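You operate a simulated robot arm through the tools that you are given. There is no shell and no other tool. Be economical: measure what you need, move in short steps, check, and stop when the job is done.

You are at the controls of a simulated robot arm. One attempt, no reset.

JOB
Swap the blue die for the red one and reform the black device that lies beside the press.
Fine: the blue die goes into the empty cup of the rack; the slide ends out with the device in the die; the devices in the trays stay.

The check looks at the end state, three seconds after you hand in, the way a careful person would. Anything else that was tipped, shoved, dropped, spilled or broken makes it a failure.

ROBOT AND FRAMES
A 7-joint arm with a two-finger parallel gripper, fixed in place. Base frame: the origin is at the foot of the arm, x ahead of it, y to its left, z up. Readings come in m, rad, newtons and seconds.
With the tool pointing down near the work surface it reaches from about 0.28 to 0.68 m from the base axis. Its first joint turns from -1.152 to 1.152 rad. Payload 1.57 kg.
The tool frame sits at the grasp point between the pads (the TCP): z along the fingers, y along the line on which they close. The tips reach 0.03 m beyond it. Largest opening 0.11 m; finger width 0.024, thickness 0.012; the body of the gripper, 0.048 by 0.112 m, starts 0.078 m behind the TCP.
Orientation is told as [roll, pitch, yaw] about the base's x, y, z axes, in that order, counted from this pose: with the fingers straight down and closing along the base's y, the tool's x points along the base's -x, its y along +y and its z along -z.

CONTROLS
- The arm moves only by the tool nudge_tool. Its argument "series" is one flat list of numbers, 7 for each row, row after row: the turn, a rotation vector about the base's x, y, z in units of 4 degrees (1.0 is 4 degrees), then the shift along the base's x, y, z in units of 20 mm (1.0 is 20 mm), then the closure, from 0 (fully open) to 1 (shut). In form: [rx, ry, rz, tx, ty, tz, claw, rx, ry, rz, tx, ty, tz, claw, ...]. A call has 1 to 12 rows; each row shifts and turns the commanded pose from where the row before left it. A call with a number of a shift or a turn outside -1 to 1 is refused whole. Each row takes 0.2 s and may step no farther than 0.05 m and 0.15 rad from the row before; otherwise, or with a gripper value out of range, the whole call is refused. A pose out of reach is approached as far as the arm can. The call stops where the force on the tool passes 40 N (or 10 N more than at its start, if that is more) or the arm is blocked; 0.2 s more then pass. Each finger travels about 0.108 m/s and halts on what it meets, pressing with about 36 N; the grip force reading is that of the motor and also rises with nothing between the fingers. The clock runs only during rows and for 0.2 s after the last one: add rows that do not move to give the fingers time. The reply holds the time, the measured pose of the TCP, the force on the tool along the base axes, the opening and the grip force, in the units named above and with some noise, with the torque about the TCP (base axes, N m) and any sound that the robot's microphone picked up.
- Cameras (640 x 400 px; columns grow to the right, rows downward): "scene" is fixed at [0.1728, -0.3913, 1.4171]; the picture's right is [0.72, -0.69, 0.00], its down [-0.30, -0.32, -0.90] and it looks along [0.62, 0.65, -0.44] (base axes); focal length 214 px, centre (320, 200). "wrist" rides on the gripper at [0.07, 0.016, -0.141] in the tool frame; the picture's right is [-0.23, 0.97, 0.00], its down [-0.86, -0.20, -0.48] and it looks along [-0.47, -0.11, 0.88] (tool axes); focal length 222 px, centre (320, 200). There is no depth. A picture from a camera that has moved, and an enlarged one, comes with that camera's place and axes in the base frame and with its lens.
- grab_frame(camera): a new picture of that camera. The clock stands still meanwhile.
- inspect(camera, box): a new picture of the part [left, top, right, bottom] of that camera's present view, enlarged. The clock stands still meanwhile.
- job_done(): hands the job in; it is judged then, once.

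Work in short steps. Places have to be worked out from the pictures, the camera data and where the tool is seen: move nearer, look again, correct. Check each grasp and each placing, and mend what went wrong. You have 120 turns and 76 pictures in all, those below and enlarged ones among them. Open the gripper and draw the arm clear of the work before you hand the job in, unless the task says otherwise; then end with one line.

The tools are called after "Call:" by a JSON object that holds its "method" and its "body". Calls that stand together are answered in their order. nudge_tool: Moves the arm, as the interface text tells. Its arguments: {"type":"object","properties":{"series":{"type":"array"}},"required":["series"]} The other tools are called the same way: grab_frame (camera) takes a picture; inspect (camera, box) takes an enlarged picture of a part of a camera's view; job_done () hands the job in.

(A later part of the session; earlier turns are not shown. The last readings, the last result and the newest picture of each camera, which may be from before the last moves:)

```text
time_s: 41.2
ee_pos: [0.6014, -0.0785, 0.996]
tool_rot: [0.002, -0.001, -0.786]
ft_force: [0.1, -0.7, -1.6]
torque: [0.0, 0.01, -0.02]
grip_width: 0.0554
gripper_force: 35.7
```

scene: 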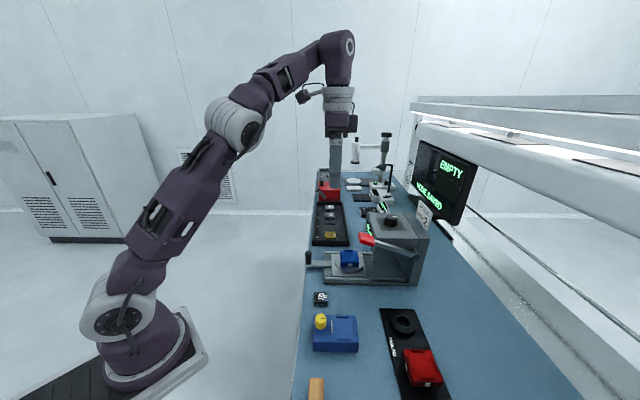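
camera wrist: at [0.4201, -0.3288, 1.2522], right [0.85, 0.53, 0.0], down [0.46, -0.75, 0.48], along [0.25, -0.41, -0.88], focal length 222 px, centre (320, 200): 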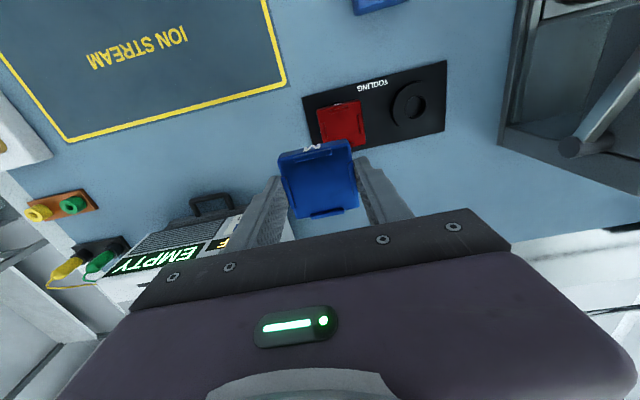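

Call:
{"method": "nudge_tool", "body": {"series": [0, 0, 0, 0, 0, -0.1, 0.7, 0, 0, 0, 0, 0, -0.1, 0.7, 0, 0, 0, 0, 0, 0, 0.7]}}

Call:
{"method": "inspect", "body": {"camera": "scene", "box": [310, 220, 390, 282]}}

```text
time_s: 42.0
ee_pos: [0.601, -0.0788, 0.9917]
tool_rot: [0.0, -0.001, -0.784]
ft_force: [-0.6, 0.6, -1.9]
torque: [-0.01, -0.02, 0.01]
grip_width: 0.0552
gripper_force: 35.5
```

```text
6.45 times, centred on (350, 251) of scene
camera zoom: at [0.1729, -0.3913, 1.4171], right [0.72, -0.69, 0.0], down [-0.3, -0.32, -0.9], along [0.62, 0.65, -0.44], focal length 1384 px, centre (126, -129)
```

zoom: 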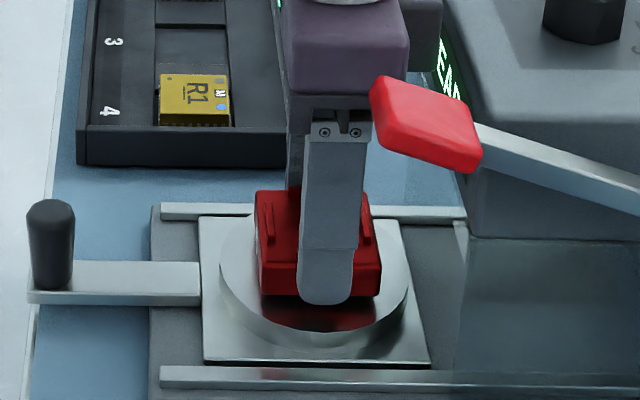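

Call:
{"method": "nudge_tool", "body": {"series": [0, 0, 0, 0, 0, -0.1, 0.7, 0, 0, 0, 0, 0, -0.05, 0.7, 0, 0, 0, 0, 0, 0, 0.7]}}

```text
time_s: 42.8
ee_pos: [0.6006, -0.0773, 0.9872]
tool_rot: [0.0, 0.0, -0.785]
ft_force: [0.0, -0.8, -1.5]
torque: [0.0, 0.02, 0.02]
grip_width: 0.0554
gripper_force: 36.1
```

Call:
{"method": "nudge_tool", "body": {"series": [0, 0, 0, 0, 0, -0.08, 0.7, 0, 0, 0, 0, 0, -0.05, 0.7, 0, 0, 0, 0, 0, 0, 0.7]}}

```text
time_s: 43.6
ee_pos: [0.6008, -0.0792, 0.9873]
tool_rot: [0.002, -0.005, -0.785]
ft_force: [-3.2, -1.3, 28.8]
torque: [-0.04, 0.13, 0.0]
grip_width: 0.0555
gripper_force: 36.1
```

Contact at z=0.987, matching the seated height. I ease off, release and rise to look.

Call:
{"method": "nudge_tool", "body": {"series": [0, 0, 0, 0, 0, 0.12, 0.7, 0, 0, 0, 0, 0, 0, 0.4, 0, 0, 0, 0, 0, 0, 0.3, 0, 0, 0, 0, 0, 0.5, 0.3, 0, 0, 0, 0, 0, 1, 0.3, 0, 0, 0, 0, 0, 1, 0.3, 0, 0, 0, 0, 0, 1, 0.3]}}

Call:
{"method": "inspect", "body": {"camera": "wrist", "box": [240, 80, 400, 205]}}

Call:
{"method": "inspect", "body": {"camera": "scene", "box": [310, 240, 374, 290]}}

```text
time_s: 45.2
ee_pos: [0.6005, -0.0784, 1.058]
tool_rot: [-0.001, -0.001, -0.783]
ft_force: [-0.1, -0.2, -0.3]
torque: [-0.01, 0.02, -0.02]
grip_width: 0.0771
gripper_force: 0.0
```

```text
3.20 times, centred on (320, 142) of wrist
camera zoom: at [0.5625, -0.0173, 1.1993], right [0.85, 0.53, 0.0], down [0.46, -0.75, 0.48], along [0.25, -0.41, -0.88], focal length 711 px, centre (320, 384)
```

zoom: 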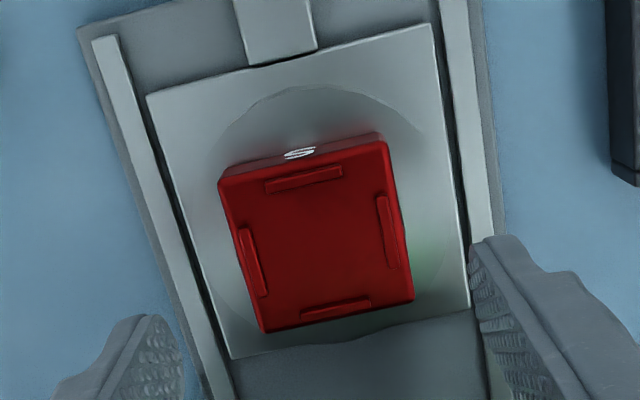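

```text
8.00 times, centred on (342, 265) of scene
camera zoom: at [0.1728, -0.3913, 1.4171], right [0.72, -0.69, 0.0], down [-0.3, -0.32, -0.9], along [0.62, 0.65, -0.44], focal length 1716 px, centre (144, -320)
```

zoom: 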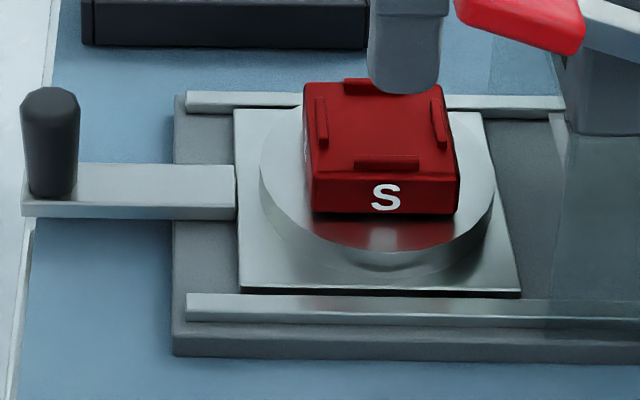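

The red die sits exactly where the blue one did. Now to D7: I move back and across over it at height for a close look.

Call:
{"method": "nudge_tool", "body": {"series": [0, 0, 0, -0.7, 0.7, 0.2, 0.3, 0, 0, 0, -0.9, 0.3, 0, 0.3, 0, 0, 0, -0.95, 0, 0, 0.3, 0, 0, 0, -1, -0.3, 0, 0.3, 0, 0, 0, -1, -0.5, 0, 0.3, 0, 0, 0, -1, -0.5, 0, 0.3, 0, 0, 0, -1, -0.5, 0, 0.3, 0, 0, 0, -0.8, -0.2, 0, 0.3, 0, 0, 0, 0, 0, 0, 0.3]}}

Call:
{"method": "grab_frame", "body": {"camera": "wrist"}}

```text
time_s: 47.2
ee_pos: [0.4539, -0.1, 1.0623]
tool_rot: [0.001, 0.003, -0.786]
ft_force: [-0.6, 0.3, -0.3]
torque: [0.01, -0.01, 0.0]
grip_width: 0.0769
gripper_force: 0.0
```

```text
33 pictures are left
camera wrist: at [0.4154, -0.0382, 1.2036], right [0.85, 0.53, 0.0], down [0.46, -0.75, 0.48], along [0.25, -0.41, -0.88], focal length 222 px, centre (320, 200)
```

wrist: 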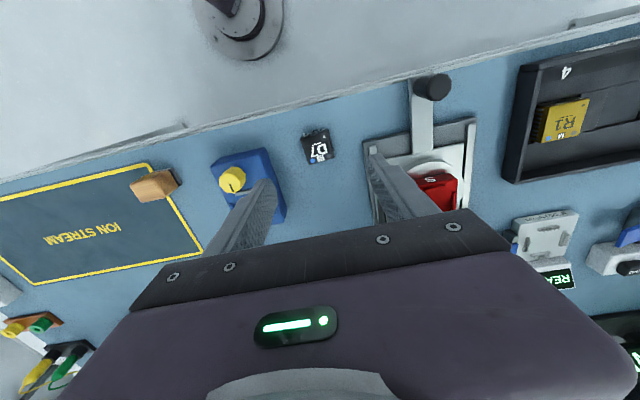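

Call:
{"method": "inspect", "body": {"camera": "wrist", "box": [285, 120, 349, 160]}}

```text
10.00 times, centred on (317, 140) of wrist
camera zoom: at [0.4154, -0.0382, 1.2036], right [0.85, 0.53, 0.0], down [0.46, -0.75, 0.48], along [0.25, -0.41, -0.88], focal length 2221 px, centre (350, 800)
```

zoom: 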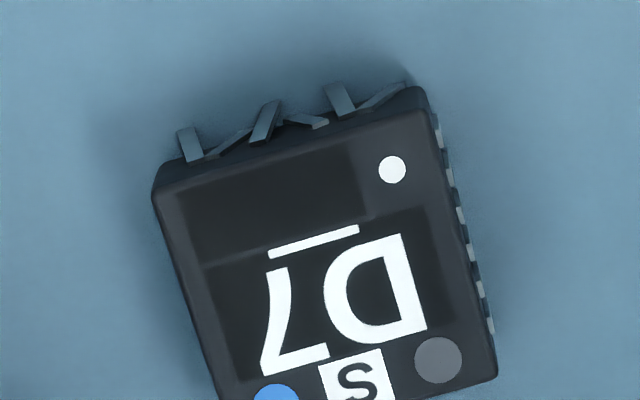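

D7 is ~33 mm wide, centred ≈(0.4525,-0.103), turned about 3° from the tool; its bent leads are on the -u side. I align, narrow the fingers and come down beside it.

Call:
{"method": "nudge_tool", "body": {"series": [0, 0, 0.8, -0.07, -0.17, -0.6, 0.5, 0, 0, 0, 0, 0, -0.9, 0.5, 0, 0, 0, 0, 0, -0.9, 0.5, 0, 0, 0, 0, 0, -0.9, 0.5, 0, 0, 0, 0, 0, -0.9, 0.5, 0, 0, 0, 0, 0, -0.7, 0.5, 0, 0, 0, 0, 0, 0, 0.5]}}

Call:
{"method": "inspect", "body": {"camera": "wrist", "box": [240, 110, 400, 210]}}

Call:
{"method": "inspect", "body": {"camera": "scene", "box": [288, 275, 352, 315]}}

```text
time_s: 48.8
ee_pos: [0.4528, -0.1021, 0.9646]
tool_rot: [0.001, 0.001, -0.729]
ft_force: [-0.6, -0.6, -0.2]
torque: [0.03, -0.03, 0.01]
grip_width: 0.0553
gripper_force: 0.0
```

```text
4.00 times, centred on (320, 160) of wrist
camera zoom: at [0.411, -0.0436, 1.1054], right [0.82, 0.57, 0.0], down [0.5, -0.72, 0.48], along [0.28, -0.39, -0.88], focal length 888 px, centre (320, 360)
```

zoom: 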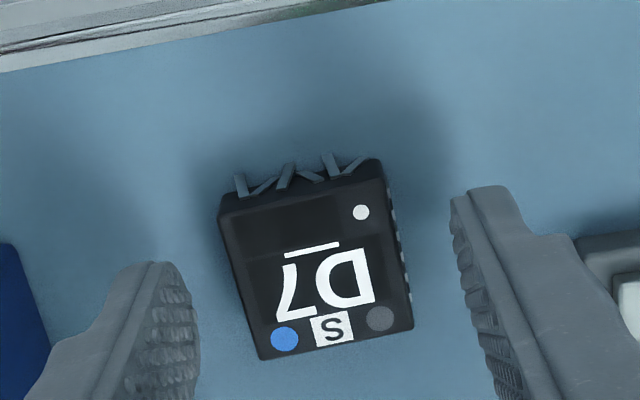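

```text
10.00 times, centred on (320, 295) of scene
camera zoom: at [0.1728, -0.3913, 1.4171], right [0.72, -0.69, 0.0], down [-0.3, -0.32, -0.9], along [0.62, 0.65, -0.44], focal length 2145 px, centre (320, -750)
```

zoom: 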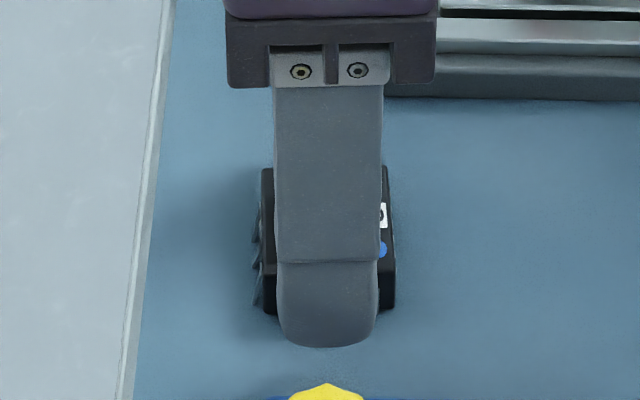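

D7 is centred and aligned between the fingers; bench is at z≈0.92. I lower ~11 mm and close on it.

Call:
{"method": "nudge_tool", "body": {"series": [0, 0, 0, -0.06, 0, -0.3, 0.5, 0, 0, 0, 0, 0, -0.25, 0.5, 0, 0, 0, 0, 0, 0, 0.5, 0, 0, 0, 0, 0, 0, 0.65, 0, 0, 0, 0, 0, 0, 0.85, 0, 0, 0, 0, 0, 0, 0.85]}}

```text
time_s: 50.2
ee_pos: [0.4513, -0.1018, 0.9532]
tool_rot: [0.0, 0.0, -0.729]
ft_force: [0.1, 0.2, -0.2]
torque: [0.01, 0.01, -0.02]
grip_width: 0.0348
gripper_force: 36.0
```

Gripped at 34.8 mm. I lift, rotate back to -45° and check.

Call:
{"method": "nudge_tool", "body": {"series": [0, 0, 0, 0, 0, 0.4, 0.85, 0, 0, 0, 0, 0, 0.8, 0.85, 0, 0, 0, 0, 0, 0.9, 0.85, 0, 0, -0.4, 0, 0, 0.9, 0.85, 0, 0, -0.4, 0, 0, 0.9, 0.85, 0, 0, 0, 0, 0, 0.9, 0.85, 0, 0, 0, 0, 0, 0, 0.85]}}

Call:
{"method": "inspect", "body": {"camera": "wrist", "box": [240, 110, 400, 210]}}

```text
time_s: 51.8
ee_pos: [0.4505, -0.1022, 1.0497]
tool_rot: [0.0, -0.001, -0.785]
ft_force: [0.2, 0.5, -1.3]
torque: [-0.03, -0.01, 0.03]
grip_width: 0.0346
gripper_force: 36.1
```

```text
4.00 times, centred on (320, 160) of wrist
camera zoom: at [0.4133, -0.0407, 1.1904], right [0.85, 0.53, 0.0], down [0.46, -0.75, 0.48], along [0.25, -0.41, -0.88], focal length 888 px, centre (320, 360)
```

zoom: 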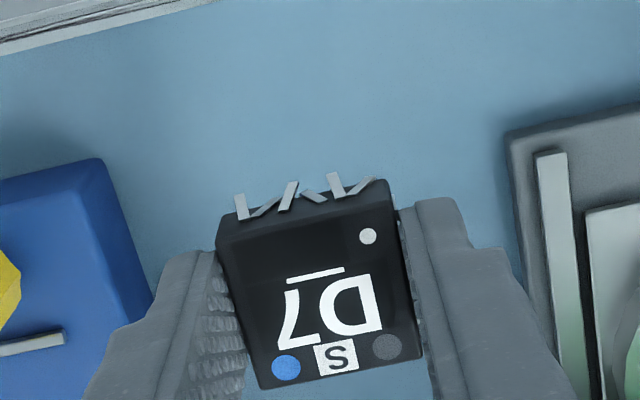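

D7 is held squarely and centred. Fingertips reach almost to its underside and would foul the die's raised bars, so I set it back on the bench, regrip 4 mm higher, and lift again.

Call:
{"method": "nudge_tool", "body": {"series": [0, 0, 0, 0, 0, -0.9, 0.85, 0, 0, 0, 0, 0, -0.9, 0.85, 0, 0, 0, 0, 0, -0.9, 0.85, 0, 0, 0, 0, 0, -0.9, 0.85, 0, 0, 0, 0, 0, -0.8, 0.85, 0, 0, 0, 0, 0, -0.3, 0.85, 0, 0, 0, 0, 0, -0.1, 0.85, 0, 0, 0, 0, 0, 0, 0.85]}}

```text
time_s: 53.6
ee_pos: [0.4498, -0.1014, 0.9536]
tool_rot: [-0.001, -0.001, -0.784]
ft_force: [-0.2, -0.4, 0.9]
torque: [0.01, 0.0, -0.02]
grip_width: 0.0344
gripper_force: 36.3
```

Call:
{"method": "nudge_tool", "body": {"series": [0, 0, 0, 0, 0, 0, 0.55, 0, 0, 0, 0, 0, 0, 0.55, 0, 0, 0, 0, 0, 0.22, 0.55, 0, 0, 0, 0, 0, 0, 0.55, 0, 0, 0, 0, 0, 0, 0.7, 0, 0, 0, 0, 0, 0, 0.85, 0, 0, 0, 0, 0, 0, 0.85]}}

Call:
{"method": "nudge_tool", "body": {"series": [0, 0, 0, 0, 0, 0.4, 0.85, 0, 0, 0, 0, 0, 0.9, 0.85, 0, 0, 0, 0, 0, 0.9, 0.85, 0, 0, 0, 0, 0, 0.9, 0.85, 0, 0, 0, 0, 0, 0.9, 0.85, 0, 0, 0, 0, 0, 0.9, 0.85, 0, 0, 0, 0, 0, 0, 0.85]}}

Call:
{"method": "inspect", "body": {"camera": "wrist", "box": [240, 110, 400, 210]}}

```text
time_s: 55.2
ee_pos: [0.4509, -0.1027, 0.9579]
tool_rot: [0.002, 0.0, -0.785]
ft_force: [-0.2, 0.4, -1.0]
torque: [0.01, 0.01, -0.03]
grip_width: 0.0351
gripper_force: 35.8
```

```text
time_s: 56.8
ee_pos: [0.4511, -0.1023, 1.0569]
tool_rot: [0.001, -0.001, -0.785]
ft_force: [-0.3, 0.1, -0.6]
torque: [-0.01, 0.02, 0.0]
grip_width: 0.0344
gripper_force: 36.1
```

```text
4.00 times, centred on (320, 160) of wrist
camera zoom: at [0.4126, -0.0412, 1.1976], right [0.85, 0.53, 0.0], down [0.46, -0.75, 0.48], along [0.25, -0.41, -0.88], focal length 888 px, centre (320, 360)
```

zoom: 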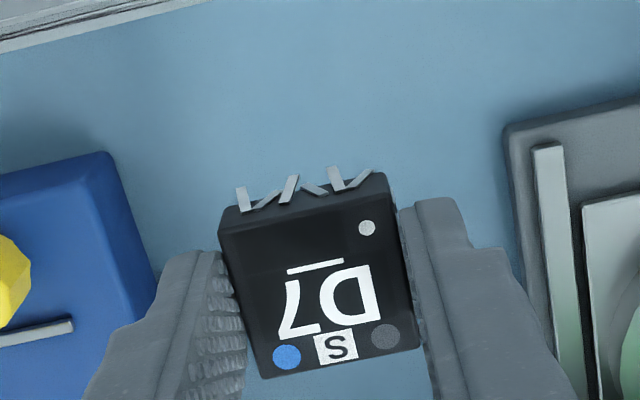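

Held well, 4 mm higher. I carry it around to above the red die.

Call:
{"method": "nudge_tool", "body": {"series": [0, 0, 0, 0.72, 0.72, 0, 0.85, 0, 0, 0, 0.72, 0.72, 0, 0.85, 0, 0, 0, 0.72, 0.72, 0, 0.85, 0, 0, 0, 0.72, 0.72, 0, 0.85, 0, 0, 0, 0.72, 0.72, 0, 0.85, 0, 0, 0, 0.72, 0.72, 0, 0.85, 0, 0, 0, 0.63, -0.63, 0, 0.85, 0, 0, 0, 0.63, -0.63, 0, 0.85, 0, 0, 0, 0.63, -0.63, 0, 0.85, 0, 0, 0, 0.63, -0.63, 0, 0.85, 0, 0, 0, 0.63, -0.63, 0, 0.85, 0, 0, 0, 0, 0, -0.8, 0.85]}}

Call:
{"method": "inspect", "body": {"camera": "wrist", "box": [240, 110, 400, 210]}}

Call:
{"method": "inspect", "body": {"camera": "scene", "box": [318, 235, 382, 275]}}

```text
time_s: 59.4
ee_pos: [0.6007, -0.0796, 1.0405]
tool_rot: [0.0, 0.0, -0.783]
ft_force: [0.6, -0.5, -0.1]
torque: [0.0, -0.04, 0.0]
grip_width: 0.0348
gripper_force: 36.4
```

```text
4.00 times, centred on (320, 160) of wrist
camera zoom: at [0.5623, -0.0181, 1.1805], right [0.85, 0.53, 0.0], down [0.46, -0.75, 0.48], along [0.25, -0.41, -0.88], focal length 888 px, centre (320, 360)
```

zoom: 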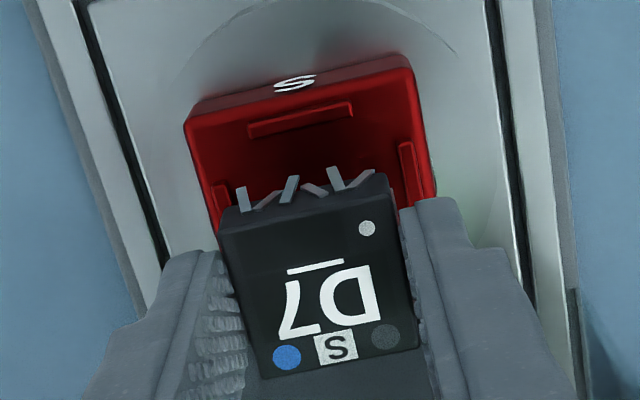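

```text
10.00 times, centred on (350, 255) of scene
camera zoom: at [0.1728, -0.3913, 1.4171], right [0.72, -0.69, 0.0], down [-0.3, -0.32, -0.9], along [0.62, 0.65, -0.44], focal length 2145 px, centre (20, -350)
```

zoom: 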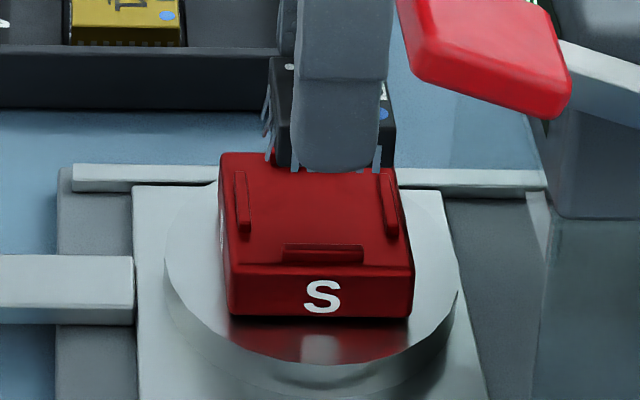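

Device and die pocket line up (die centre ≈316 px vs device's projected 316 px). I lower toward the pocket.

Call:
{"method": "nudge_tool", "body": {"series": [0, 0, 0, 0, 0, -0.6, 0.85, 0, 0, 0, 0, 0, -0.5, 0.85, 0, 0, 0, 0, 0, -0.3, 0.85, 0, 0, 0, 0, 0, 0, 0.85]}}

Call:
{"method": "inspect", "body": {"camera": "scene", "box": [318, 235, 382, 275]}}

Call:
{"method": "inspect", "body": {"camera": "wrist", "box": [240, 110, 400, 210]}}

```text
time_s: 60.4
ee_pos: [0.6006, -0.0784, 1.0118]
tool_rot: [0.001, -0.001, -0.786]
ft_force: [0.2, 0.5, 0.3]
torque: [0.01, -0.01, -0.02]
grip_width: 0.0345
gripper_force: 36.4
```

```text
10.00 times, centred on (350, 255) of scene
camera zoom: at [0.1728, -0.3913, 1.4171], right [0.72, -0.69, 0.0], down [-0.3, -0.32, -0.9], along [0.62, 0.65, -0.44], focal length 2145 px, centre (20, -350)
```

zoom: 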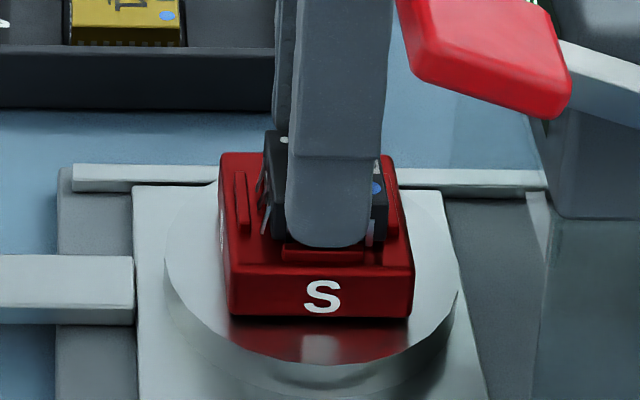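

```text
4.00 times, centred on (320, 160) of wrist
camera zoom: at [0.5625, -0.0179, 1.1526], right [0.85, 0.53, 0.0], down [0.46, -0.75, 0.48], along [0.25, -0.41, -0.88], focal length 888 px, centre (320, 360)
```

zoom: 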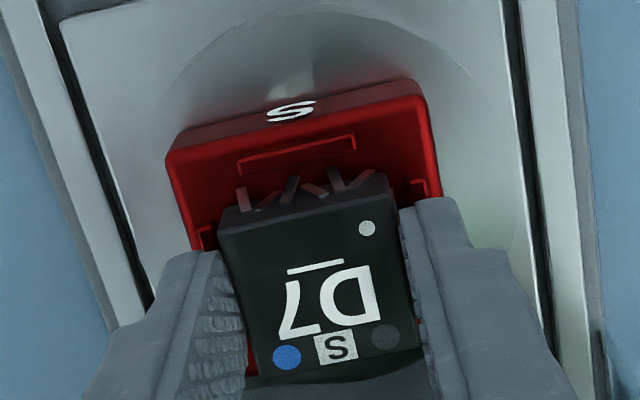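

Call:
{"method": "nudge_tool", "body": {"series": [0, 0, 0, -0.02, 0.02, -0.12, 0.85, 0, 0, 0, 0, 0, -0.12, 0.85, 0, 0, 0, 0, 0, 0, 0.85]}}

Call:
{"method": "nudge_tool", "body": {"series": [0, 0, 0, 0, 0, -0.1, 0.85, 0, 0, 0, 0, 0, 0, 0.85]}}

```text
time_s: 61.2
ee_pos: [0.6001, -0.0781, 1.0085]
tool_rot: [0.003, -0.003, -0.785]
ft_force: [0.4, -1.2, 32.4]
torque: [-0.04, -0.03, 0.05]
grip_width: 0.0349
gripper_force: 36.0
```

```text
time_s: 61.8
ee_pos: [0.6011, -0.0789, 1.0071]
tool_rot: [0.002, -0.004, -0.784]
ft_force: [-0.9, -1.1, 6.4]
torque: [0.01, 0.12, 0.0]
grip_width: 0.0344
gripper_force: 36.2
stopped in row 2: the force on the tool passed its limit at 43 N (the readings are from after the stop); the commanded pose is now the measured one
```

Contact at z≈1.008 — device underside at ~0.970, about the die's top. I look before releasing.

Call:
{"method": "inspect", "body": {"camera": "scene", "box": [318, 235, 382, 275]}}

Call:
{"method": "inspect", "body": {"camera": "wrist", "box": [240, 110, 400, 210]}}

```text
10.00 times, centred on (350, 255) of scene
camera zoom: at [0.1727, -0.3913, 1.4171], right [0.72, -0.69, 0.0], down [-0.3, -0.32, -0.9], along [0.62, 0.65, -0.44], focal length 2145 px, centre (20, -350)
```

zoom: 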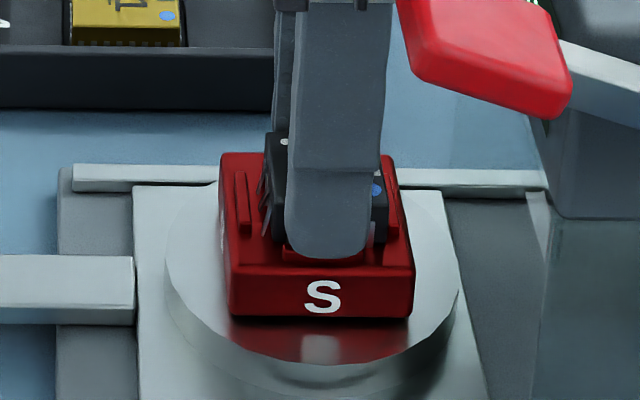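

```text
4.00 times, centred on (320, 160) of wrist
camera zoom: at [0.5619, -0.0176, 1.1479], right [0.85, 0.53, 0.0], down [0.46, -0.74, 0.48], along [0.26, -0.41, -0.88], focal length 888 px, centre (320, 360)
```

zoom: 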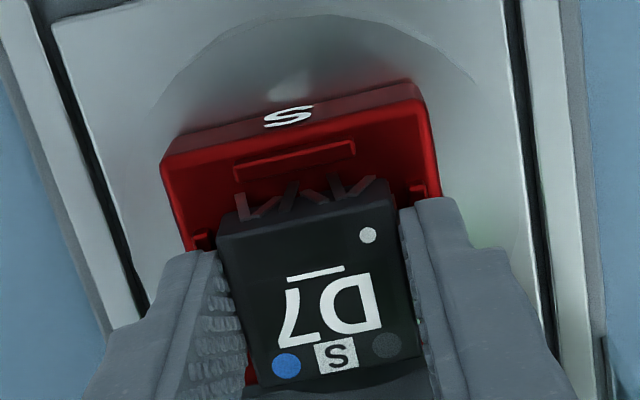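

Scene view shows D7 sitting ~2–3 mm too far toward the +u bar. I raise 4 mm, shift 2 mm back, and lower again.

Call:
{"method": "nudge_tool", "body": {"series": [0, 0, 0, 0, 0, 0.25, 0.85, 0, 0, 0, -0.07, 0.07, 0, 0.85, 0, 0, 0, 0, 0, 0, 0.85, 0, 0, 0, 0, 0, -0.1, 0.85, 0, 0, 0, 0, 0, 0, 0.85]}}

Call:
{"method": "inspect", "body": {"camera": "scene", "box": [334, 245, 366, 265]}}

```text
time_s: 63.0
ee_pos: [0.5995, -0.0771, 1.0089]
tool_rot: [0.002, -0.003, -0.783]
ft_force: [0.4, 0.0, -0.6]
torque: [-0.03, 0.01, 0.04]
grip_width: 0.0346
gripper_force: 35.9
```

```text
16.00 times, centred on (350, 255) of scene
camera zoom: at [0.1728, -0.3913, 1.4171], right [0.72, -0.69, 0.0], down [-0.3, -0.32, -0.9], along [0.62, 0.65, -0.44], focal length 3432 px, centre (-160, -680)
```

zoom: 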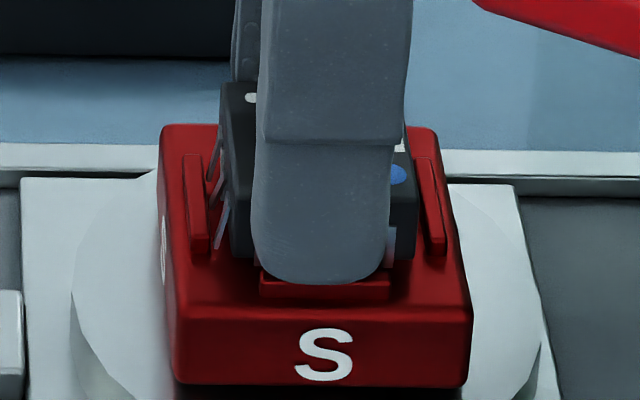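

Now centred between the bars. I lower to contact and release.

Call:
{"method": "nudge_tool", "body": {"series": [0, 0, 0, 0, 0, -0.05, 0.85, 0, 0, 0, 0, 0, -0.05, 0.85, 0, 0, 0, 0, 0, -0.05, 0.85, 0, 0, 0, 0, 0, 0, 0.85]}}

```text
time_s: 64.0
ee_pos: [0.5976, -0.0765, 1.0066]
tool_rot: [0.004, -0.005, -0.784]
ft_force: [-0.6, 1.9, 11.1]
torque: [0.08, 0.08, 0.01]
grip_width: 0.0349
gripper_force: 36.0
```

Call:
{"method": "nudge_tool", "body": {"series": [0, 0, 0, 0, 0, 0.03, 0.85, 0, 0, 0, 0, 0, 0, 0.65, 0, 0, 0, 0, 0, 0, 0.55, 0, 0, 0, 0, 0, 0.5, 0.55, 0, 0, 0, 0, 0, 0.9, 0.55, 0, 0, 0, 0, 0, 0.9, 0.5, 0, 0, 0, 0, 0, 0, 0.5]}}

Call:
{"method": "inspect", "body": {"camera": "scene", "box": [334, 245, 366, 265]}}

Call:
{"method": "inspect", "body": {"camera": "wrist", "box": [256, 100, 384, 180]}}

```text
time_s: 65.5
ee_pos: [0.5995, -0.0766, 1.053]
tool_rot: [0.002, -0.004, -0.784]
ft_force: [-0.6, 0.0, 0.0]
torque: [-0.02, 0.03, 0.0]
grip_width: 0.055
gripper_force: 0.2
```

```text
16.00 times, centred on (350, 255) of scene
camera zoom: at [0.1728, -0.3913, 1.4171], right [0.72, -0.69, 0.0], down [-0.3, -0.32, -0.9], along [0.62, 0.65, -0.44], focal length 3432 px, centre (-160, -680)
```

zoom: 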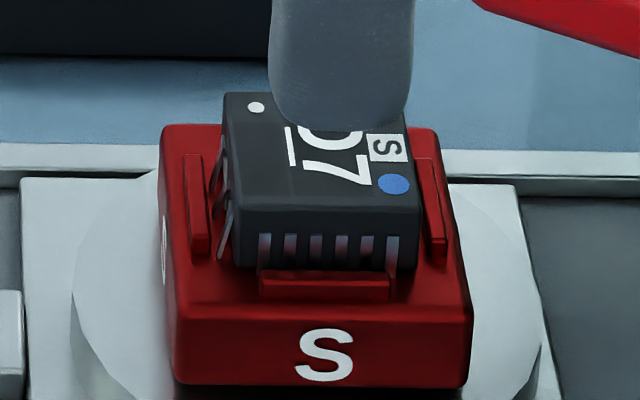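

```text
5.00 times, centred on (320, 140) of wrist
camera zoom: at [0.5605, -0.0158, 1.1939], right [0.85, 0.53, 0.0], down [0.46, -0.74, 0.48], along [0.26, -0.41, -0.88], focal length 1111 px, centre (320, 500)
```

zoom: 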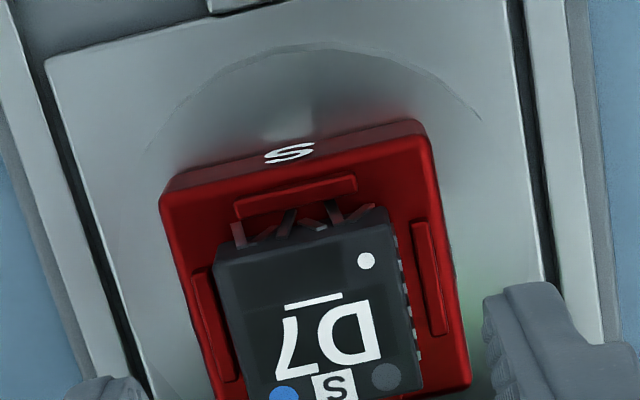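

D7 sits flat in the red die, between all four bars. Next, the slide handle at about u=0.35 on the slide axis; I move above it and look.

Call:
{"method": "nudge_tool", "body": {"series": [0, 0, 0, -0.7, 0.7, 0.3, 0.5, 0, 0, 0, -0.7, 0.7, 0, 0.5, 0, 0, 0, -0.7, 0.7, 0, 0.5, 0, 0, 0, -0.7, 0.7, 0, 0.5, 0, 0, 0, -0.7, 0.7, 0, 0.5, 0, 0, 0, -0.7, 0.7, 0, 0.5, 0, 0, 0, -0.3, 0.3, 0, 0.5, 0, 0, 0, 0, 0, 0, 0.5]}}

Call:
{"method": "inspect", "body": {"camera": "wrist", "box": [240, 80, 400, 205]}}

```text
time_s: 67.3
ee_pos: [0.5085, 0.0125, 1.0588]
tool_rot: [0.003, -0.003, -0.786]
ft_force: [0.2, -0.2, 0.6]
torque: [0.0, 0.01, -0.01]
grip_width: 0.0553
gripper_force: 0.1
```

```text
3.20 times, centred on (320, 142) of wrist
camera zoom: at [0.4701, 0.0741, 1.1997], right [0.85, 0.53, 0.0], down [0.46, -0.74, 0.48], along [0.26, -0.41, -0.88], focal length 711 px, centre (320, 384)
```

zoom: 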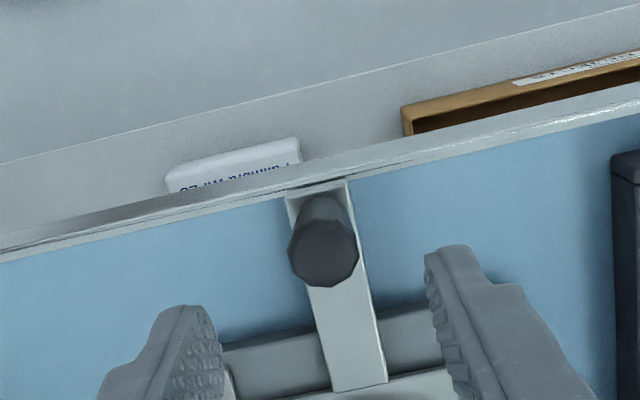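

The handle post is right under the TCP. I descend to z≈0.98 and grip it.

Call:
{"method": "nudge_tool", "body": {"series": [0, 0, 0, 0, 0, -0.9, 0.5, 0, 0, 0, 0, 0, -0.9, 0.5, 0, 0, 0, 0, 0, -0.9, 0.5, 0, 0, 0, 0, 0, -0.9, 0.5, 0, 0, 0, 0, 0, -0.3, 0.5, 0, 0, 0, 0, 0, 0, 0.7, 0, 0, 0, 0, 0, 0, 0.9, 0, 0, 0, 0, 0, 0, 0.9, 0, 0, 0, 0, 0, 0, 0.9]}}

```text
time_s: 69.3
ee_pos: [0.5105, 0.0137, 0.9803]
tool_rot: [0.003, -0.004, -0.784]
ft_force: [9.7, 7.5, -11.6]
torque: [-0.28, -0.27, 0.05]
grip_width: 0.0236
gripper_force: 35.8
```

Gripped the post; the ~12 N sideways load means my command is ~2 mm off in v. I relieve it and begin pushing the slide in slowly.

Call:
{"method": "nudge_tool", "body": {"series": [0, 0, 0, 0.08, 0.07, 0.02, 0.9, 0, 0, 0, 0, 0, 0, 0.9, 0, 0, 0, 0.14, -0.14, 0, 0.9, 0, 0, 0, 0.2, -0.2, 0, 0.9, 0, 0, 0, 0.2, -0.2, 0, 0.9]}}

```text
time_s: 70.5
ee_pos: [0.5209, 0.003, 0.9821]
tool_rot: [-0.001, -0.004, -0.786]
ft_force: [-11.2, -9.8, -23.8]
torque: [0.11, 0.07, -0.1]
grip_width: 0.0236
gripper_force: 35.6
```

Call:
{"method": "nudge_tool", "body": {"series": [0, 0, 0, -0.04, -0.04, -0.06, 0.9, 0, 0, 0, 0.2, -0.2, 0, 0.9, 0, 0, 0, 0.25, -0.25, 0, 0.9, 0, 0, 0, 0.25, -0.25, 0, 0.9]}}

```text
time_s: 71.5
ee_pos: [0.5362, -0.0125, 0.9817]
tool_rot: [0.002, -0.005, -0.786]
ft_force: [-13.4, -11.0, 2.0]
torque: [0.27, 0.2, -0.06]
grip_width: 0.0235
gripper_force: 35.3
```

Call:
{"method": "nudge_tool", "body": {"series": [0, 0, 0, -0.06, -0.06, 0, 0.9, 0, 0, 0, 0.25, -0.25, 0, 0.9, 0, 0, 0, 0.3, -0.3, 0, 0.9, 0, 0, 0, 0.3, -0.3, 0, 0.9, 0, 0, 0, 0.3, -0.3, 0, 0.9]}}

```text
time_s: 72.8
ee_pos: [0.5584, -0.0344, 0.9815]
tool_rot: [0.008, -0.005, -0.785]
ft_force: [5.5, 7.9, 16.1]
torque: [0.07, -0.1, -0.06]
grip_width: 0.0236
gripper_force: 35.2
```

Call:
{"method": "nudge_tool", "body": {"series": [0, 0, 0, 0.02, 0.02, 0.05, 0.9, 0, 0, 0, 0.25, -0.25, 0, 0.9, 0, 0, 0, 0.25, -0.25, 0, 0.9]}}

Call:
{"method": "inspect", "body": {"camera": "scene", "box": [310, 215, 438, 295]}}

```text
time_s: 73.5
ee_pos: [0.5669, -0.0432, 0.9807]
tool_rot: [0.003, -0.001, -0.784]
ft_force: [10.7, 12.7, -0.6]
torque: [0.08, -0.01, 0.03]
grip_width: 0.0237
gripper_force: 35.7
```

```text
5.00 times, centred on (374, 255) of scene
camera zoom: at [0.1732, -0.3909, 1.4171], right [0.72, -0.69, 0.0], down [-0.3, -0.32, -0.9], along [0.62, 0.65, -0.44], focal length 1072 px, centre (50, -75)
```

zoom: 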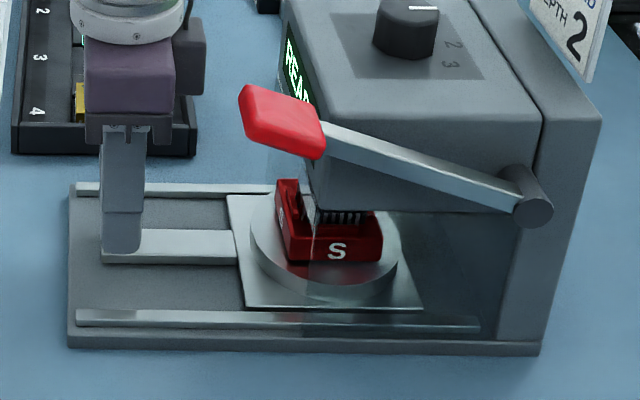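

The slide is going in cleanly. I trim sideways and keep pushing to its stop.

Call:
{"method": "nudge_tool", "body": {"series": [0, 0, 0, 0.05, 0.05, 0, 0.9, 0, 0, 0, 0.25, -0.25, 0, 0.9, 0, 0, 0, 0.25, -0.25, 0, 0.9, 0, 0, 0, 0.2, -0.2, 0, 0.9]}}

```text
time_s: 74.5
ee_pos: [0.5828, -0.06, 0.9804]
tool_rot: [-0.001, -0.005, -0.786]
ft_force: [0.9, 2.3, -2.8]
torque: [0.13, 0.19, -0.09]
grip_width: 0.0235
gripper_force: 36.0
```

Call:
{"method": "nudge_tool", "body": {"series": [0, 0, 0, 0.2, -0.2, 0, 0.9, 0, 0, 0, 0.2, -0.2, 0, 0.9, 0, 0, 0, 0.2, -0.2, 0, 0.9]}}

```text
time_s: 75.3
ee_pos: [0.5907, -0.0696, 0.9806]
tool_rot: [0.0, 0.005, -0.784]
ft_force: [-27.8, 12.5, -2.5]
torque: [0.02, 0.04, -0.03]
grip_width: 0.024
gripper_force: 36.3
```

The u-force of −28 N says the slide hit its end stop (~0.116 m travel). I ease off, release, rise, and check.

Call:
{"method": "nudge_tool", "body": {"series": [0, 0, 0, -0.06, 0.03, 0, 0.9, 0, 0, 0, 0, 0, 0, 0.7, 0, 0, 0, 0, 0, 0, 0.55, 0, 0, 0, 0, 0, 0, 0.55, 0, 0, 0, 0, 0, 0.9, 0.55, 0, 0, 0, 0, 0, 0.9, 0.55, 0, 0, 0, 0, 0, 0.9, 0.55, 0, 0, 0, -0.7, 0.7, 0.9, 0.7, 0, 0, 0, -0.7, 0.7, 0.9, 1, 0, 0, 0, -0.7, 0.7, 0.9, 1, 0, 0, 0, -0.7, 0.7, 0.9, 1, 0, 0, 0, 0, 0, 0, 1]}}

Call:
{"method": "inspect", "body": {"camera": "scene", "box": [310, 200, 438, 295]}}

```text
time_s: 78.0
ee_pos: [0.5364, -0.0142, 1.1084]
tool_rot: [0.002, -0.005, -0.786]
ft_force: [0.2, 0.2, -0.7]
torque: [0.01, -0.03, -0.02]
grip_width: 0.0
gripper_force: 21.4
```

```text
4.21 times, centred on (374, 248) of scene
camera zoom: at [0.1728, -0.3913, 1.4171], right [0.72, -0.69, 0.0], down [-0.3, -0.32, -0.9], along [0.62, 0.65, -0.44], focal length 903 px, centre (93, 0)
```

zoom: 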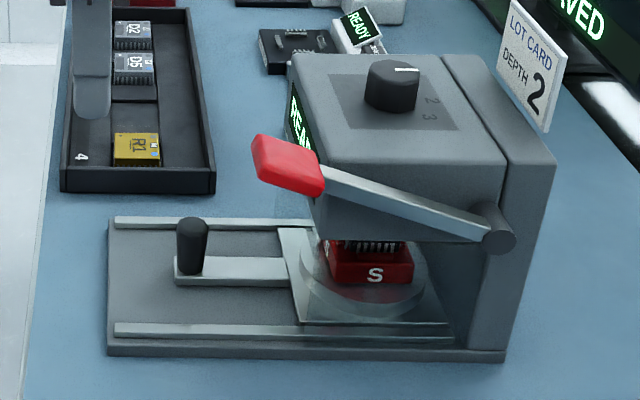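

The slide is fully in. Lever knob triangulates to about (0.552,-0.160,1.096). With the fingers shut, I rise and move over it.

Call:
{"method": "nudge_tool", "body": {"series": [0, 0, 0, 0, 0, 0.9, 1, 0, 0, 0, 0, 0, 0.9, 1, 0, 0, 0, 0, 0, 0.9, 1, 0, 0, 0, 0, 0, 0.9, 1, 0, 0, 0, 0.1, -0.91, 0, 1, 0, 0, 0, 0.1, -0.91, 0, 1, 0, 0, 0, 0.1, -0.91, 0, 1, 0, 0, 0, 0.1, -0.91, 0, 1, 0, 0, 0, 0.1, -0.91, 0, 1, 0, 0, 0, 0.1, -0.91, 0, 1, 0, 0, 0, 0.1, -0.91, 0, 1, 0, 0, 0, 0.1, -0.91, 0, 1]}}

Call:
{"method": "grab_frame", "body": {"camera": "wrist"}}

```text
time_s: 80.5
ee_pos: [0.5525, -0.1583, 1.1788]
tool_rot: [0.001, -0.003, -0.782]
ft_force: [-0.8, -0.6, -0.8]
torque: [0.01, 0.01, -0.04]
grip_width: 0.0
gripper_force: 21.5
```

```text
15 pictures are left
camera wrist: at [0.5144, -0.0981, 1.32], right [0.85, 0.53, 0.0], down [0.46, -0.74, 0.48], along [0.26, -0.41, -0.88], focal length 222 px, centre (320, 200)
```

wrist: 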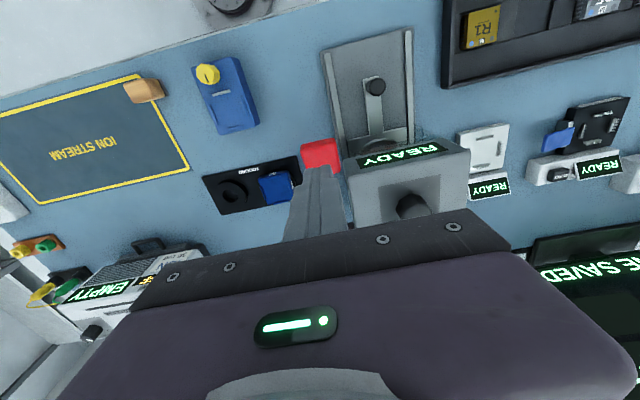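

The fingertips are right above the red knob. I lower onto it in steps.

Call:
{"method": "nudge_tool", "body": {"series": [0, 0, 0, -0.1, 0.1, -0.6, 1, 0, 0, 0, 0, 0, -0.6, 1, 0, 0, 0, 0, 0, -0.5, 1, 0, 0, 0, 0, 0, -0.4, 1]}}

```text
time_s: 81.5
ee_pos: [0.5508, -0.1575, 1.1388]
tool_rot: [0.003, -0.004, -0.782]
ft_force: [-0.3, -0.4, 1.3]
torque: [0.0, 0.0, -0.01]
grip_width: 0.0004
gripper_force: 22.1
```

Call:
{"method": "nudge_tool", "body": {"series": [0, 0, 0, 0, 0, -0.4, 1, 0, 0, 0, 0, 0, -0.4, 1, 0, 0, 0, 0, 0, -0.4, 1, 0, 0, 0, 0, 0, -0.4, 1]}}

Call:
{"method": "inspect", "body": {"camera": "scene", "box": [310, 200, 438, 295]}}

```text
time_s: 82.5
ee_pos: [0.551, -0.1571, 1.1056]
tool_rot: [0.001, -0.003, -0.783]
ft_force: [-0.6, 0.6, 2.2]
torque: [0.04, 0.04, -0.02]
grip_width: 0.0
gripper_force: 21.1
```

```text
4.21 times, centred on (374, 248) of scene
camera zoom: at [0.1728, -0.3913, 1.4171], right [0.72, -0.69, 0.0], down [-0.3, -0.32, -0.9], along [0.62, 0.65, -0.44], focal length 903 px, centre (93, 0)
```

zoom: 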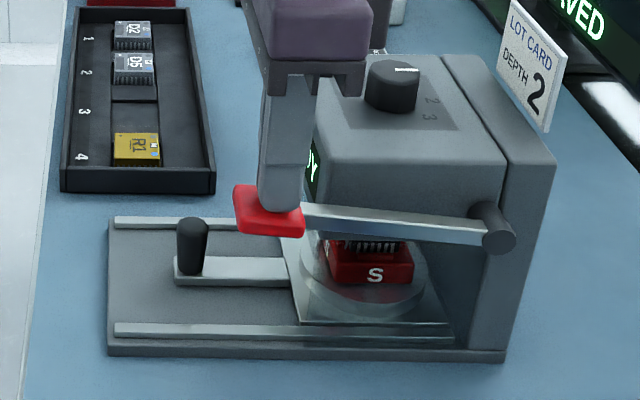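

The lever follows freely. I keep pressing down.

Call:
{"method": "nudge_tool", "body": {"series": [0, 0, 0, 0, 0, -0.4, 1, 0, 0, 0, 0, 0, -0.4, 1, 0, 0, 0, 0, 0, -0.4, 1, 0, 0, 0, 0, 0, -0.4, 1]}}

```text
time_s: 83.5
ee_pos: [0.5513, -0.1571, 1.0736]
tool_rot: [0.0, -0.007, -0.785]
ft_force: [0.9, -0.5, 5.4]
torque: [-0.07, -0.1, 0.01]
grip_width: 0.0002
gripper_force: 21.2
```

Call:
{"method": "nudge_tool", "body": {"series": [0, 0, 0, 0.05, -0.05, -0.3, 1, 0, 0, 0, 0.05, -0.05, -0.3, 1, 0, 0, 0, 0.05, -0.05, -0.3, 1]}}

Call:
{"method": "inspect", "body": {"camera": "scene", "box": [310, 200, 438, 295]}}

```text
time_s: 84.4
ee_pos: [0.5523, -0.1578, 1.0611]
tool_rot: [0.004, -0.004, -0.783]
ft_force: [-11.2, 6.3, 20.1]
torque: [0.05, 0.2, -0.06]
grip_width: 0.0001
gripper_force: 21.1
stopped in row 3: the force on the tool passed its limit at 49 N (the readings are from after the stop); the commanded pose is now the measured one
```

```text
4.21 times, centred on (374, 248) of scene
camera zoom: at [0.1721, -0.391, 1.4172], right [0.72, -0.69, 0.0], down [-0.3, -0.32, -0.9], along [0.62, 0.65, -0.44], focal length 903 px, centre (93, 0)
```

zoom: 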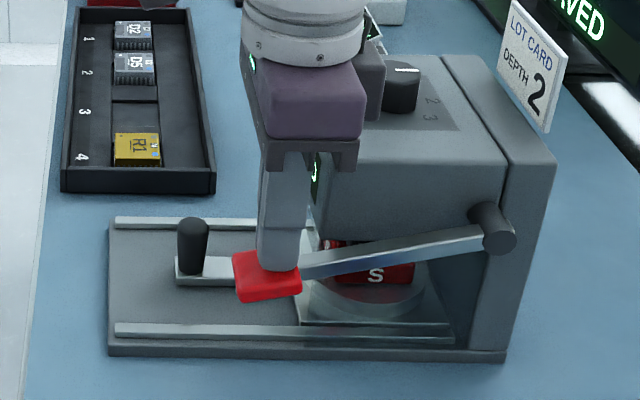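

The force rose to ~49 N: either the bottom stop or the forming load. I press once more with small steps to see if it moves or sounds.

Call:
{"method": "nudge_tool", "body": {"series": [0, 0, 0, 0, 0, -0.06, 1, 0, 0, 0, 0, 0, -0.06, 1, 0, 0, 0, 0, 0, -0.06, 1, 0, 0, 0, 0, 0, 0, 1]}}

Call:
{"method": "inspect", "body": {"camera": "scene", "box": [356, 215, 396, 260]}}

```text
time_s: 84.9
ee_pos: [0.5532, -0.1585, 1.0596]
tool_rot: [0.002, -0.005, -0.782]
ft_force: [-10.4, 6.1, 17.2]
torque: [-0.04, 0.18, -0.08]
grip_width: 0.0
gripper_force: 21.2
stopped in row 2: the force on the tool passed its limit at 42 N (the readings are from after the stop); the commanded pose is now the measured one
```

```text
8.89 times, centred on (376, 238) of scene
camera zoom: at [0.1722, -0.3911, 1.4172], right [0.72, -0.69, 0.0], down [-0.3, -0.32, -0.9], along [0.62, 0.65, -0.44], focal length 1906 px, centre (-178, -133)
```

zoom: 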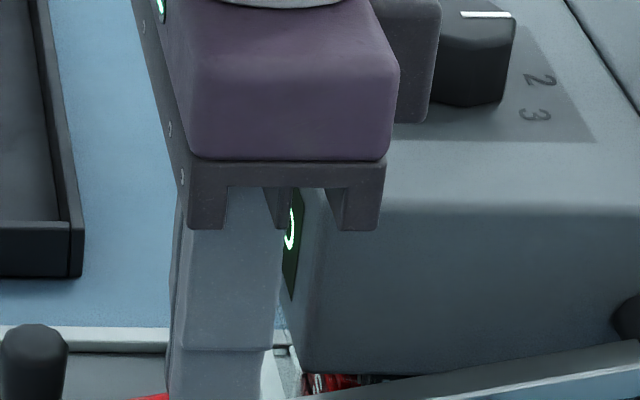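

I raise the tool to see whether the lever returns by itself and what the display says.

Call:
{"method": "nudge_tool", "body": {"series": [0, 0, 0, 0, 0, 0.5, 1, 0, 0, 0, 0, 0, 0.8, 1, 0, 0, 0, 0, 0, 0.9, 1, 0, 0, 0, 0, 0, 0.9, 1, 0, 0, 0, -0.4, 0.4, 0.9, 1, 0, 0, 0, -0.7, 0.7, 0.9, 1, 0, 0, 0, -0.7, 0.7, 0.9, 1, 0, 0, 0, -0.7, 0.7, 0.5, 1, 0, 0, 0, 0, 0, 0, 1]}}

Call:
{"method": "grab_frame", "body": {"camera": "wrist"}}

Call:
{"method": "inspect", "body": {"camera": "scene", "box": [320, 205, 432, 275]}}

```text
time_s: 86.9
ee_pos: [0.5047, -0.1081, 1.1847]
tool_rot: [0.003, -0.005, -0.782]
ft_force: [-0.1, 0.3, 0.2]
torque: [0.0, -0.01, 0.01]
grip_width: 0.0002
gripper_force: 21.1
```

```text
11 pictures are left
camera wrist: at [0.4646, -0.0476, 1.3253], right [0.85, 0.53, 0.01], down [0.46, -0.74, 0.48], along [0.26, -0.41, -0.88], focal length 222 px, centre (320, 200)
```

wrist: 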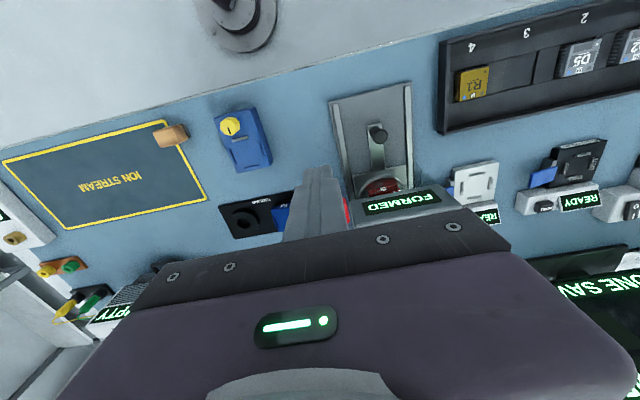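

```text
5.71 times, centred on (376, 240) of scene
camera zoom: at [0.1728, -0.3913, 1.4171], right [0.72, -0.69, 0.0], down [-0.3, -0.32, -0.9], along [0.62, 0.65, -0.44], focal length 1226 px, centre (0, -29)
```

zoom: 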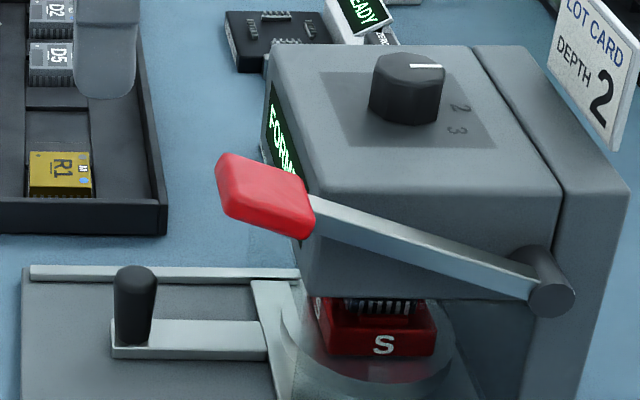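

The press reads FORMED and the lever has sprung back up. Now I go back over the handle with open fingers.

Call:
{"method": "nudge_tool", "body": {"series": [0, 0, 0, 0.33, 0.94, 0, 0.5, 0, 0, 0, 0.33, 0.94, 0, 0.5, 0, 0, 0, 0.33, 0.94, 0, 0.5, 0, 0, 0, 0.33, 0.94, 0, 0.5, 0, 0, 0, 0.33, 0.94, 0, 0.5, 0, 0, 0, 0.68, -0.68, -0.8, 0.5, 0, 0, 0, 0.68, -0.68, -0.8, 0.5, 0, 0, 0, 0.68, -0.68, -0.9, 0.5, 0, 0, 0, 0.68, -0.68, -0.9, 0.5, 0, 0, 0, 0, 0, -0.9, 0.5, 0, 0, 0, 0, 0, -0.9, 0.5, 0, 0, 0, 0, 0, -0.9, 0.5]}}

Call:
{"method": "inspect", "body": {"camera": "wrist", "box": [240, 80, 400, 205]}}

```text
time_s: 89.5
ee_pos: [0.5915, -0.0691, 1.0623]
tool_rot: [0.006, -0.005, -0.782]
ft_force: [0.4, 0.8, 0.2]
torque: [0.01, 0.01, 0.0]
grip_width: 0.0551
gripper_force: 0.1
```

```text
3.20 times, centred on (320, 142) of wrist
camera zoom: at [0.5521, -0.0082, 1.2034], right [0.85, 0.53, 0.01], down [0.46, -0.74, 0.48], along [0.26, -0.41, -0.88], focal length 711 px, centre (320, 384)
```

zoom: 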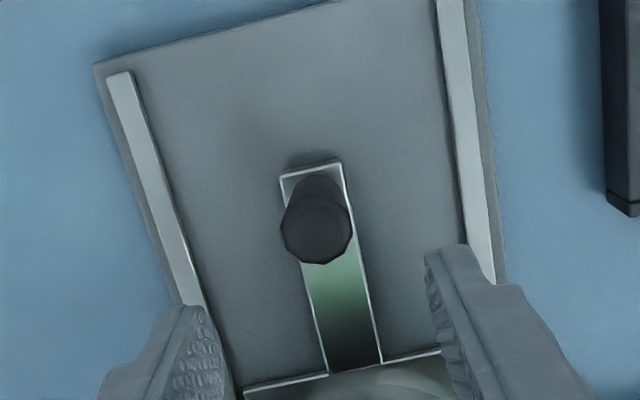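

The post is ~7 mm toward -u from the TCP. I shift, descend and grip.

Call:
{"method": "nudge_tool", "body": {"series": [0, 0, 0, -0.25, 0.25, 0, 0.5, 0, 0, 0, 0, 0, -0.9, 0.5, 0, 0, 0, 0, 0, -0.9, 0.5, 0, 0, 0, 0, 0, -0.9, 0.5, 0, 0, 0, 0, 0, -0.9, 0.5, 0, 0, 0, 0, 0, -0.45, 0.5, 0, 0, 0, 0, 0, 0, 0.7, 0, 0, 0, 0, 0, 0, 0.9, 0, 0, 0, 0, 0, 0, 0.9, 0, 0, 0, 0, 0, 0, 0.9]}}

```text
time_s: 91.7
ee_pos: [0.5863, -0.0643, 0.9815]
tool_rot: [0.006, -0.004, -0.781]
ft_force: [10.3, 9.0, -8.6]
torque: [-0.39, -0.46, 0.05]
grip_width: 0.0237
gripper_force: 36.2
```

Gripped. I pull the slide out slowly, trimming sideways load.

Call:
{"method": "nudge_tool", "body": {"series": [0, 0, 0, 0.04, 0.04, 0, 0.9, 0, 0, 0, -0.15, 0.15, 0, 0.9, 0, 0, 0, -0.25, 0.25, 0, 0.9, 0, 0, 0, -0.25, 0.25, 0, 0.9, 0, 0, 0, -0.25, 0.25, 0, 0.9]}}

```text
time_s: 92.9
ee_pos: [0.5686, -0.0461, 0.9814]
tool_rot: [0.001, -0.007, -0.782]
ft_force: [5.4, 3.9, -4.6]
torque: [-0.36, -0.27, 0.11]
grip_width: 0.0234
gripper_force: 35.3
```

Call:
{"method": "nudge_tool", "body": {"series": [0, 0, 0, 0.02, 0.02, 0, 0.9, 0, 0, 0, -0.28, 0.28, 0, 0.9, 0, 0, 0, -0.28, 0.28, 0, 0.9, 0, 0, 0, -0.28, 0.28, 0, 0.9, 0, 0, 0, -0.28, 0.28, 0, 0.9]}}

```text
time_s: 94.1
ee_pos: [0.5473, -0.023, 0.9826]
tool_rot: [0.005, -0.006, -0.784]
ft_force: [-2.9, -5.4, 8.7]
torque: [-0.1, 0.0, 0.14]
grip_width: 0.0235
gripper_force: 35.7
```

Call:
{"method": "nudge_tool", "body": {"series": [0, 0, 0, -0.28, 0.28, 0, 0.9, 0, 0, 0, -0.28, 0.28, 0, 0.9, 0, 0, 0, -0.28, 0.28, 0, 0.9, 0, 0, 0, -0.28, 0.28, 0, 0.9]}}

```text
time_s: 95.1
ee_pos: [0.5238, -0.0006, 0.9823]
tool_rot: [0.002, -0.008, -0.783]
ft_force: [-6.1, -6.5, 13.3]
torque: [-0.18, -0.06, 0.03]
grip_width: 0.0234
gripper_force: 35.6
```

Call:
{"method": "nudge_tool", "body": {"series": [0, 0, 0, -0.28, 0.26, 0.03, 0.9, 0, 0, 0, -0.28, 0.26, 0, 0.9, 0, 0, 0, -0.12, 0.12, 0, 0.9, 0, 0, 0, 0, 0, 0, 0.9]}}

```text
time_s: 96.1
ee_pos: [0.5111, 0.0128, 0.9817]
tool_rot: [0.002, -0.005, -0.782]
ft_force: [-4.5, 1.4, 5.0]
torque: [-0.2, -0.22, 0.05]
grip_width: 0.0235
gripper_force: 36.2
```

Nearly at the original out position; I pull 3 mm more to find the stop.

Call:
{"method": "nudge_tool", "body": {"series": [0, 0, 0, -0.08, 0.08, 0, 0.9, 0, 0, 0, -0.05, 0.05, 0, 0.9, 0, 0, 0, 0, 0, 0, 0.9]}}

```text
time_s: 96.9
ee_pos: [0.5087, 0.0145, 0.9816]
tool_rot: [0.003, -0.007, -0.784]
ft_force: [9.2, -5.8, -16.8]
torque: [-0.2, -0.32, -0.09]
grip_width: 0.0236
gripper_force: 35.5
```

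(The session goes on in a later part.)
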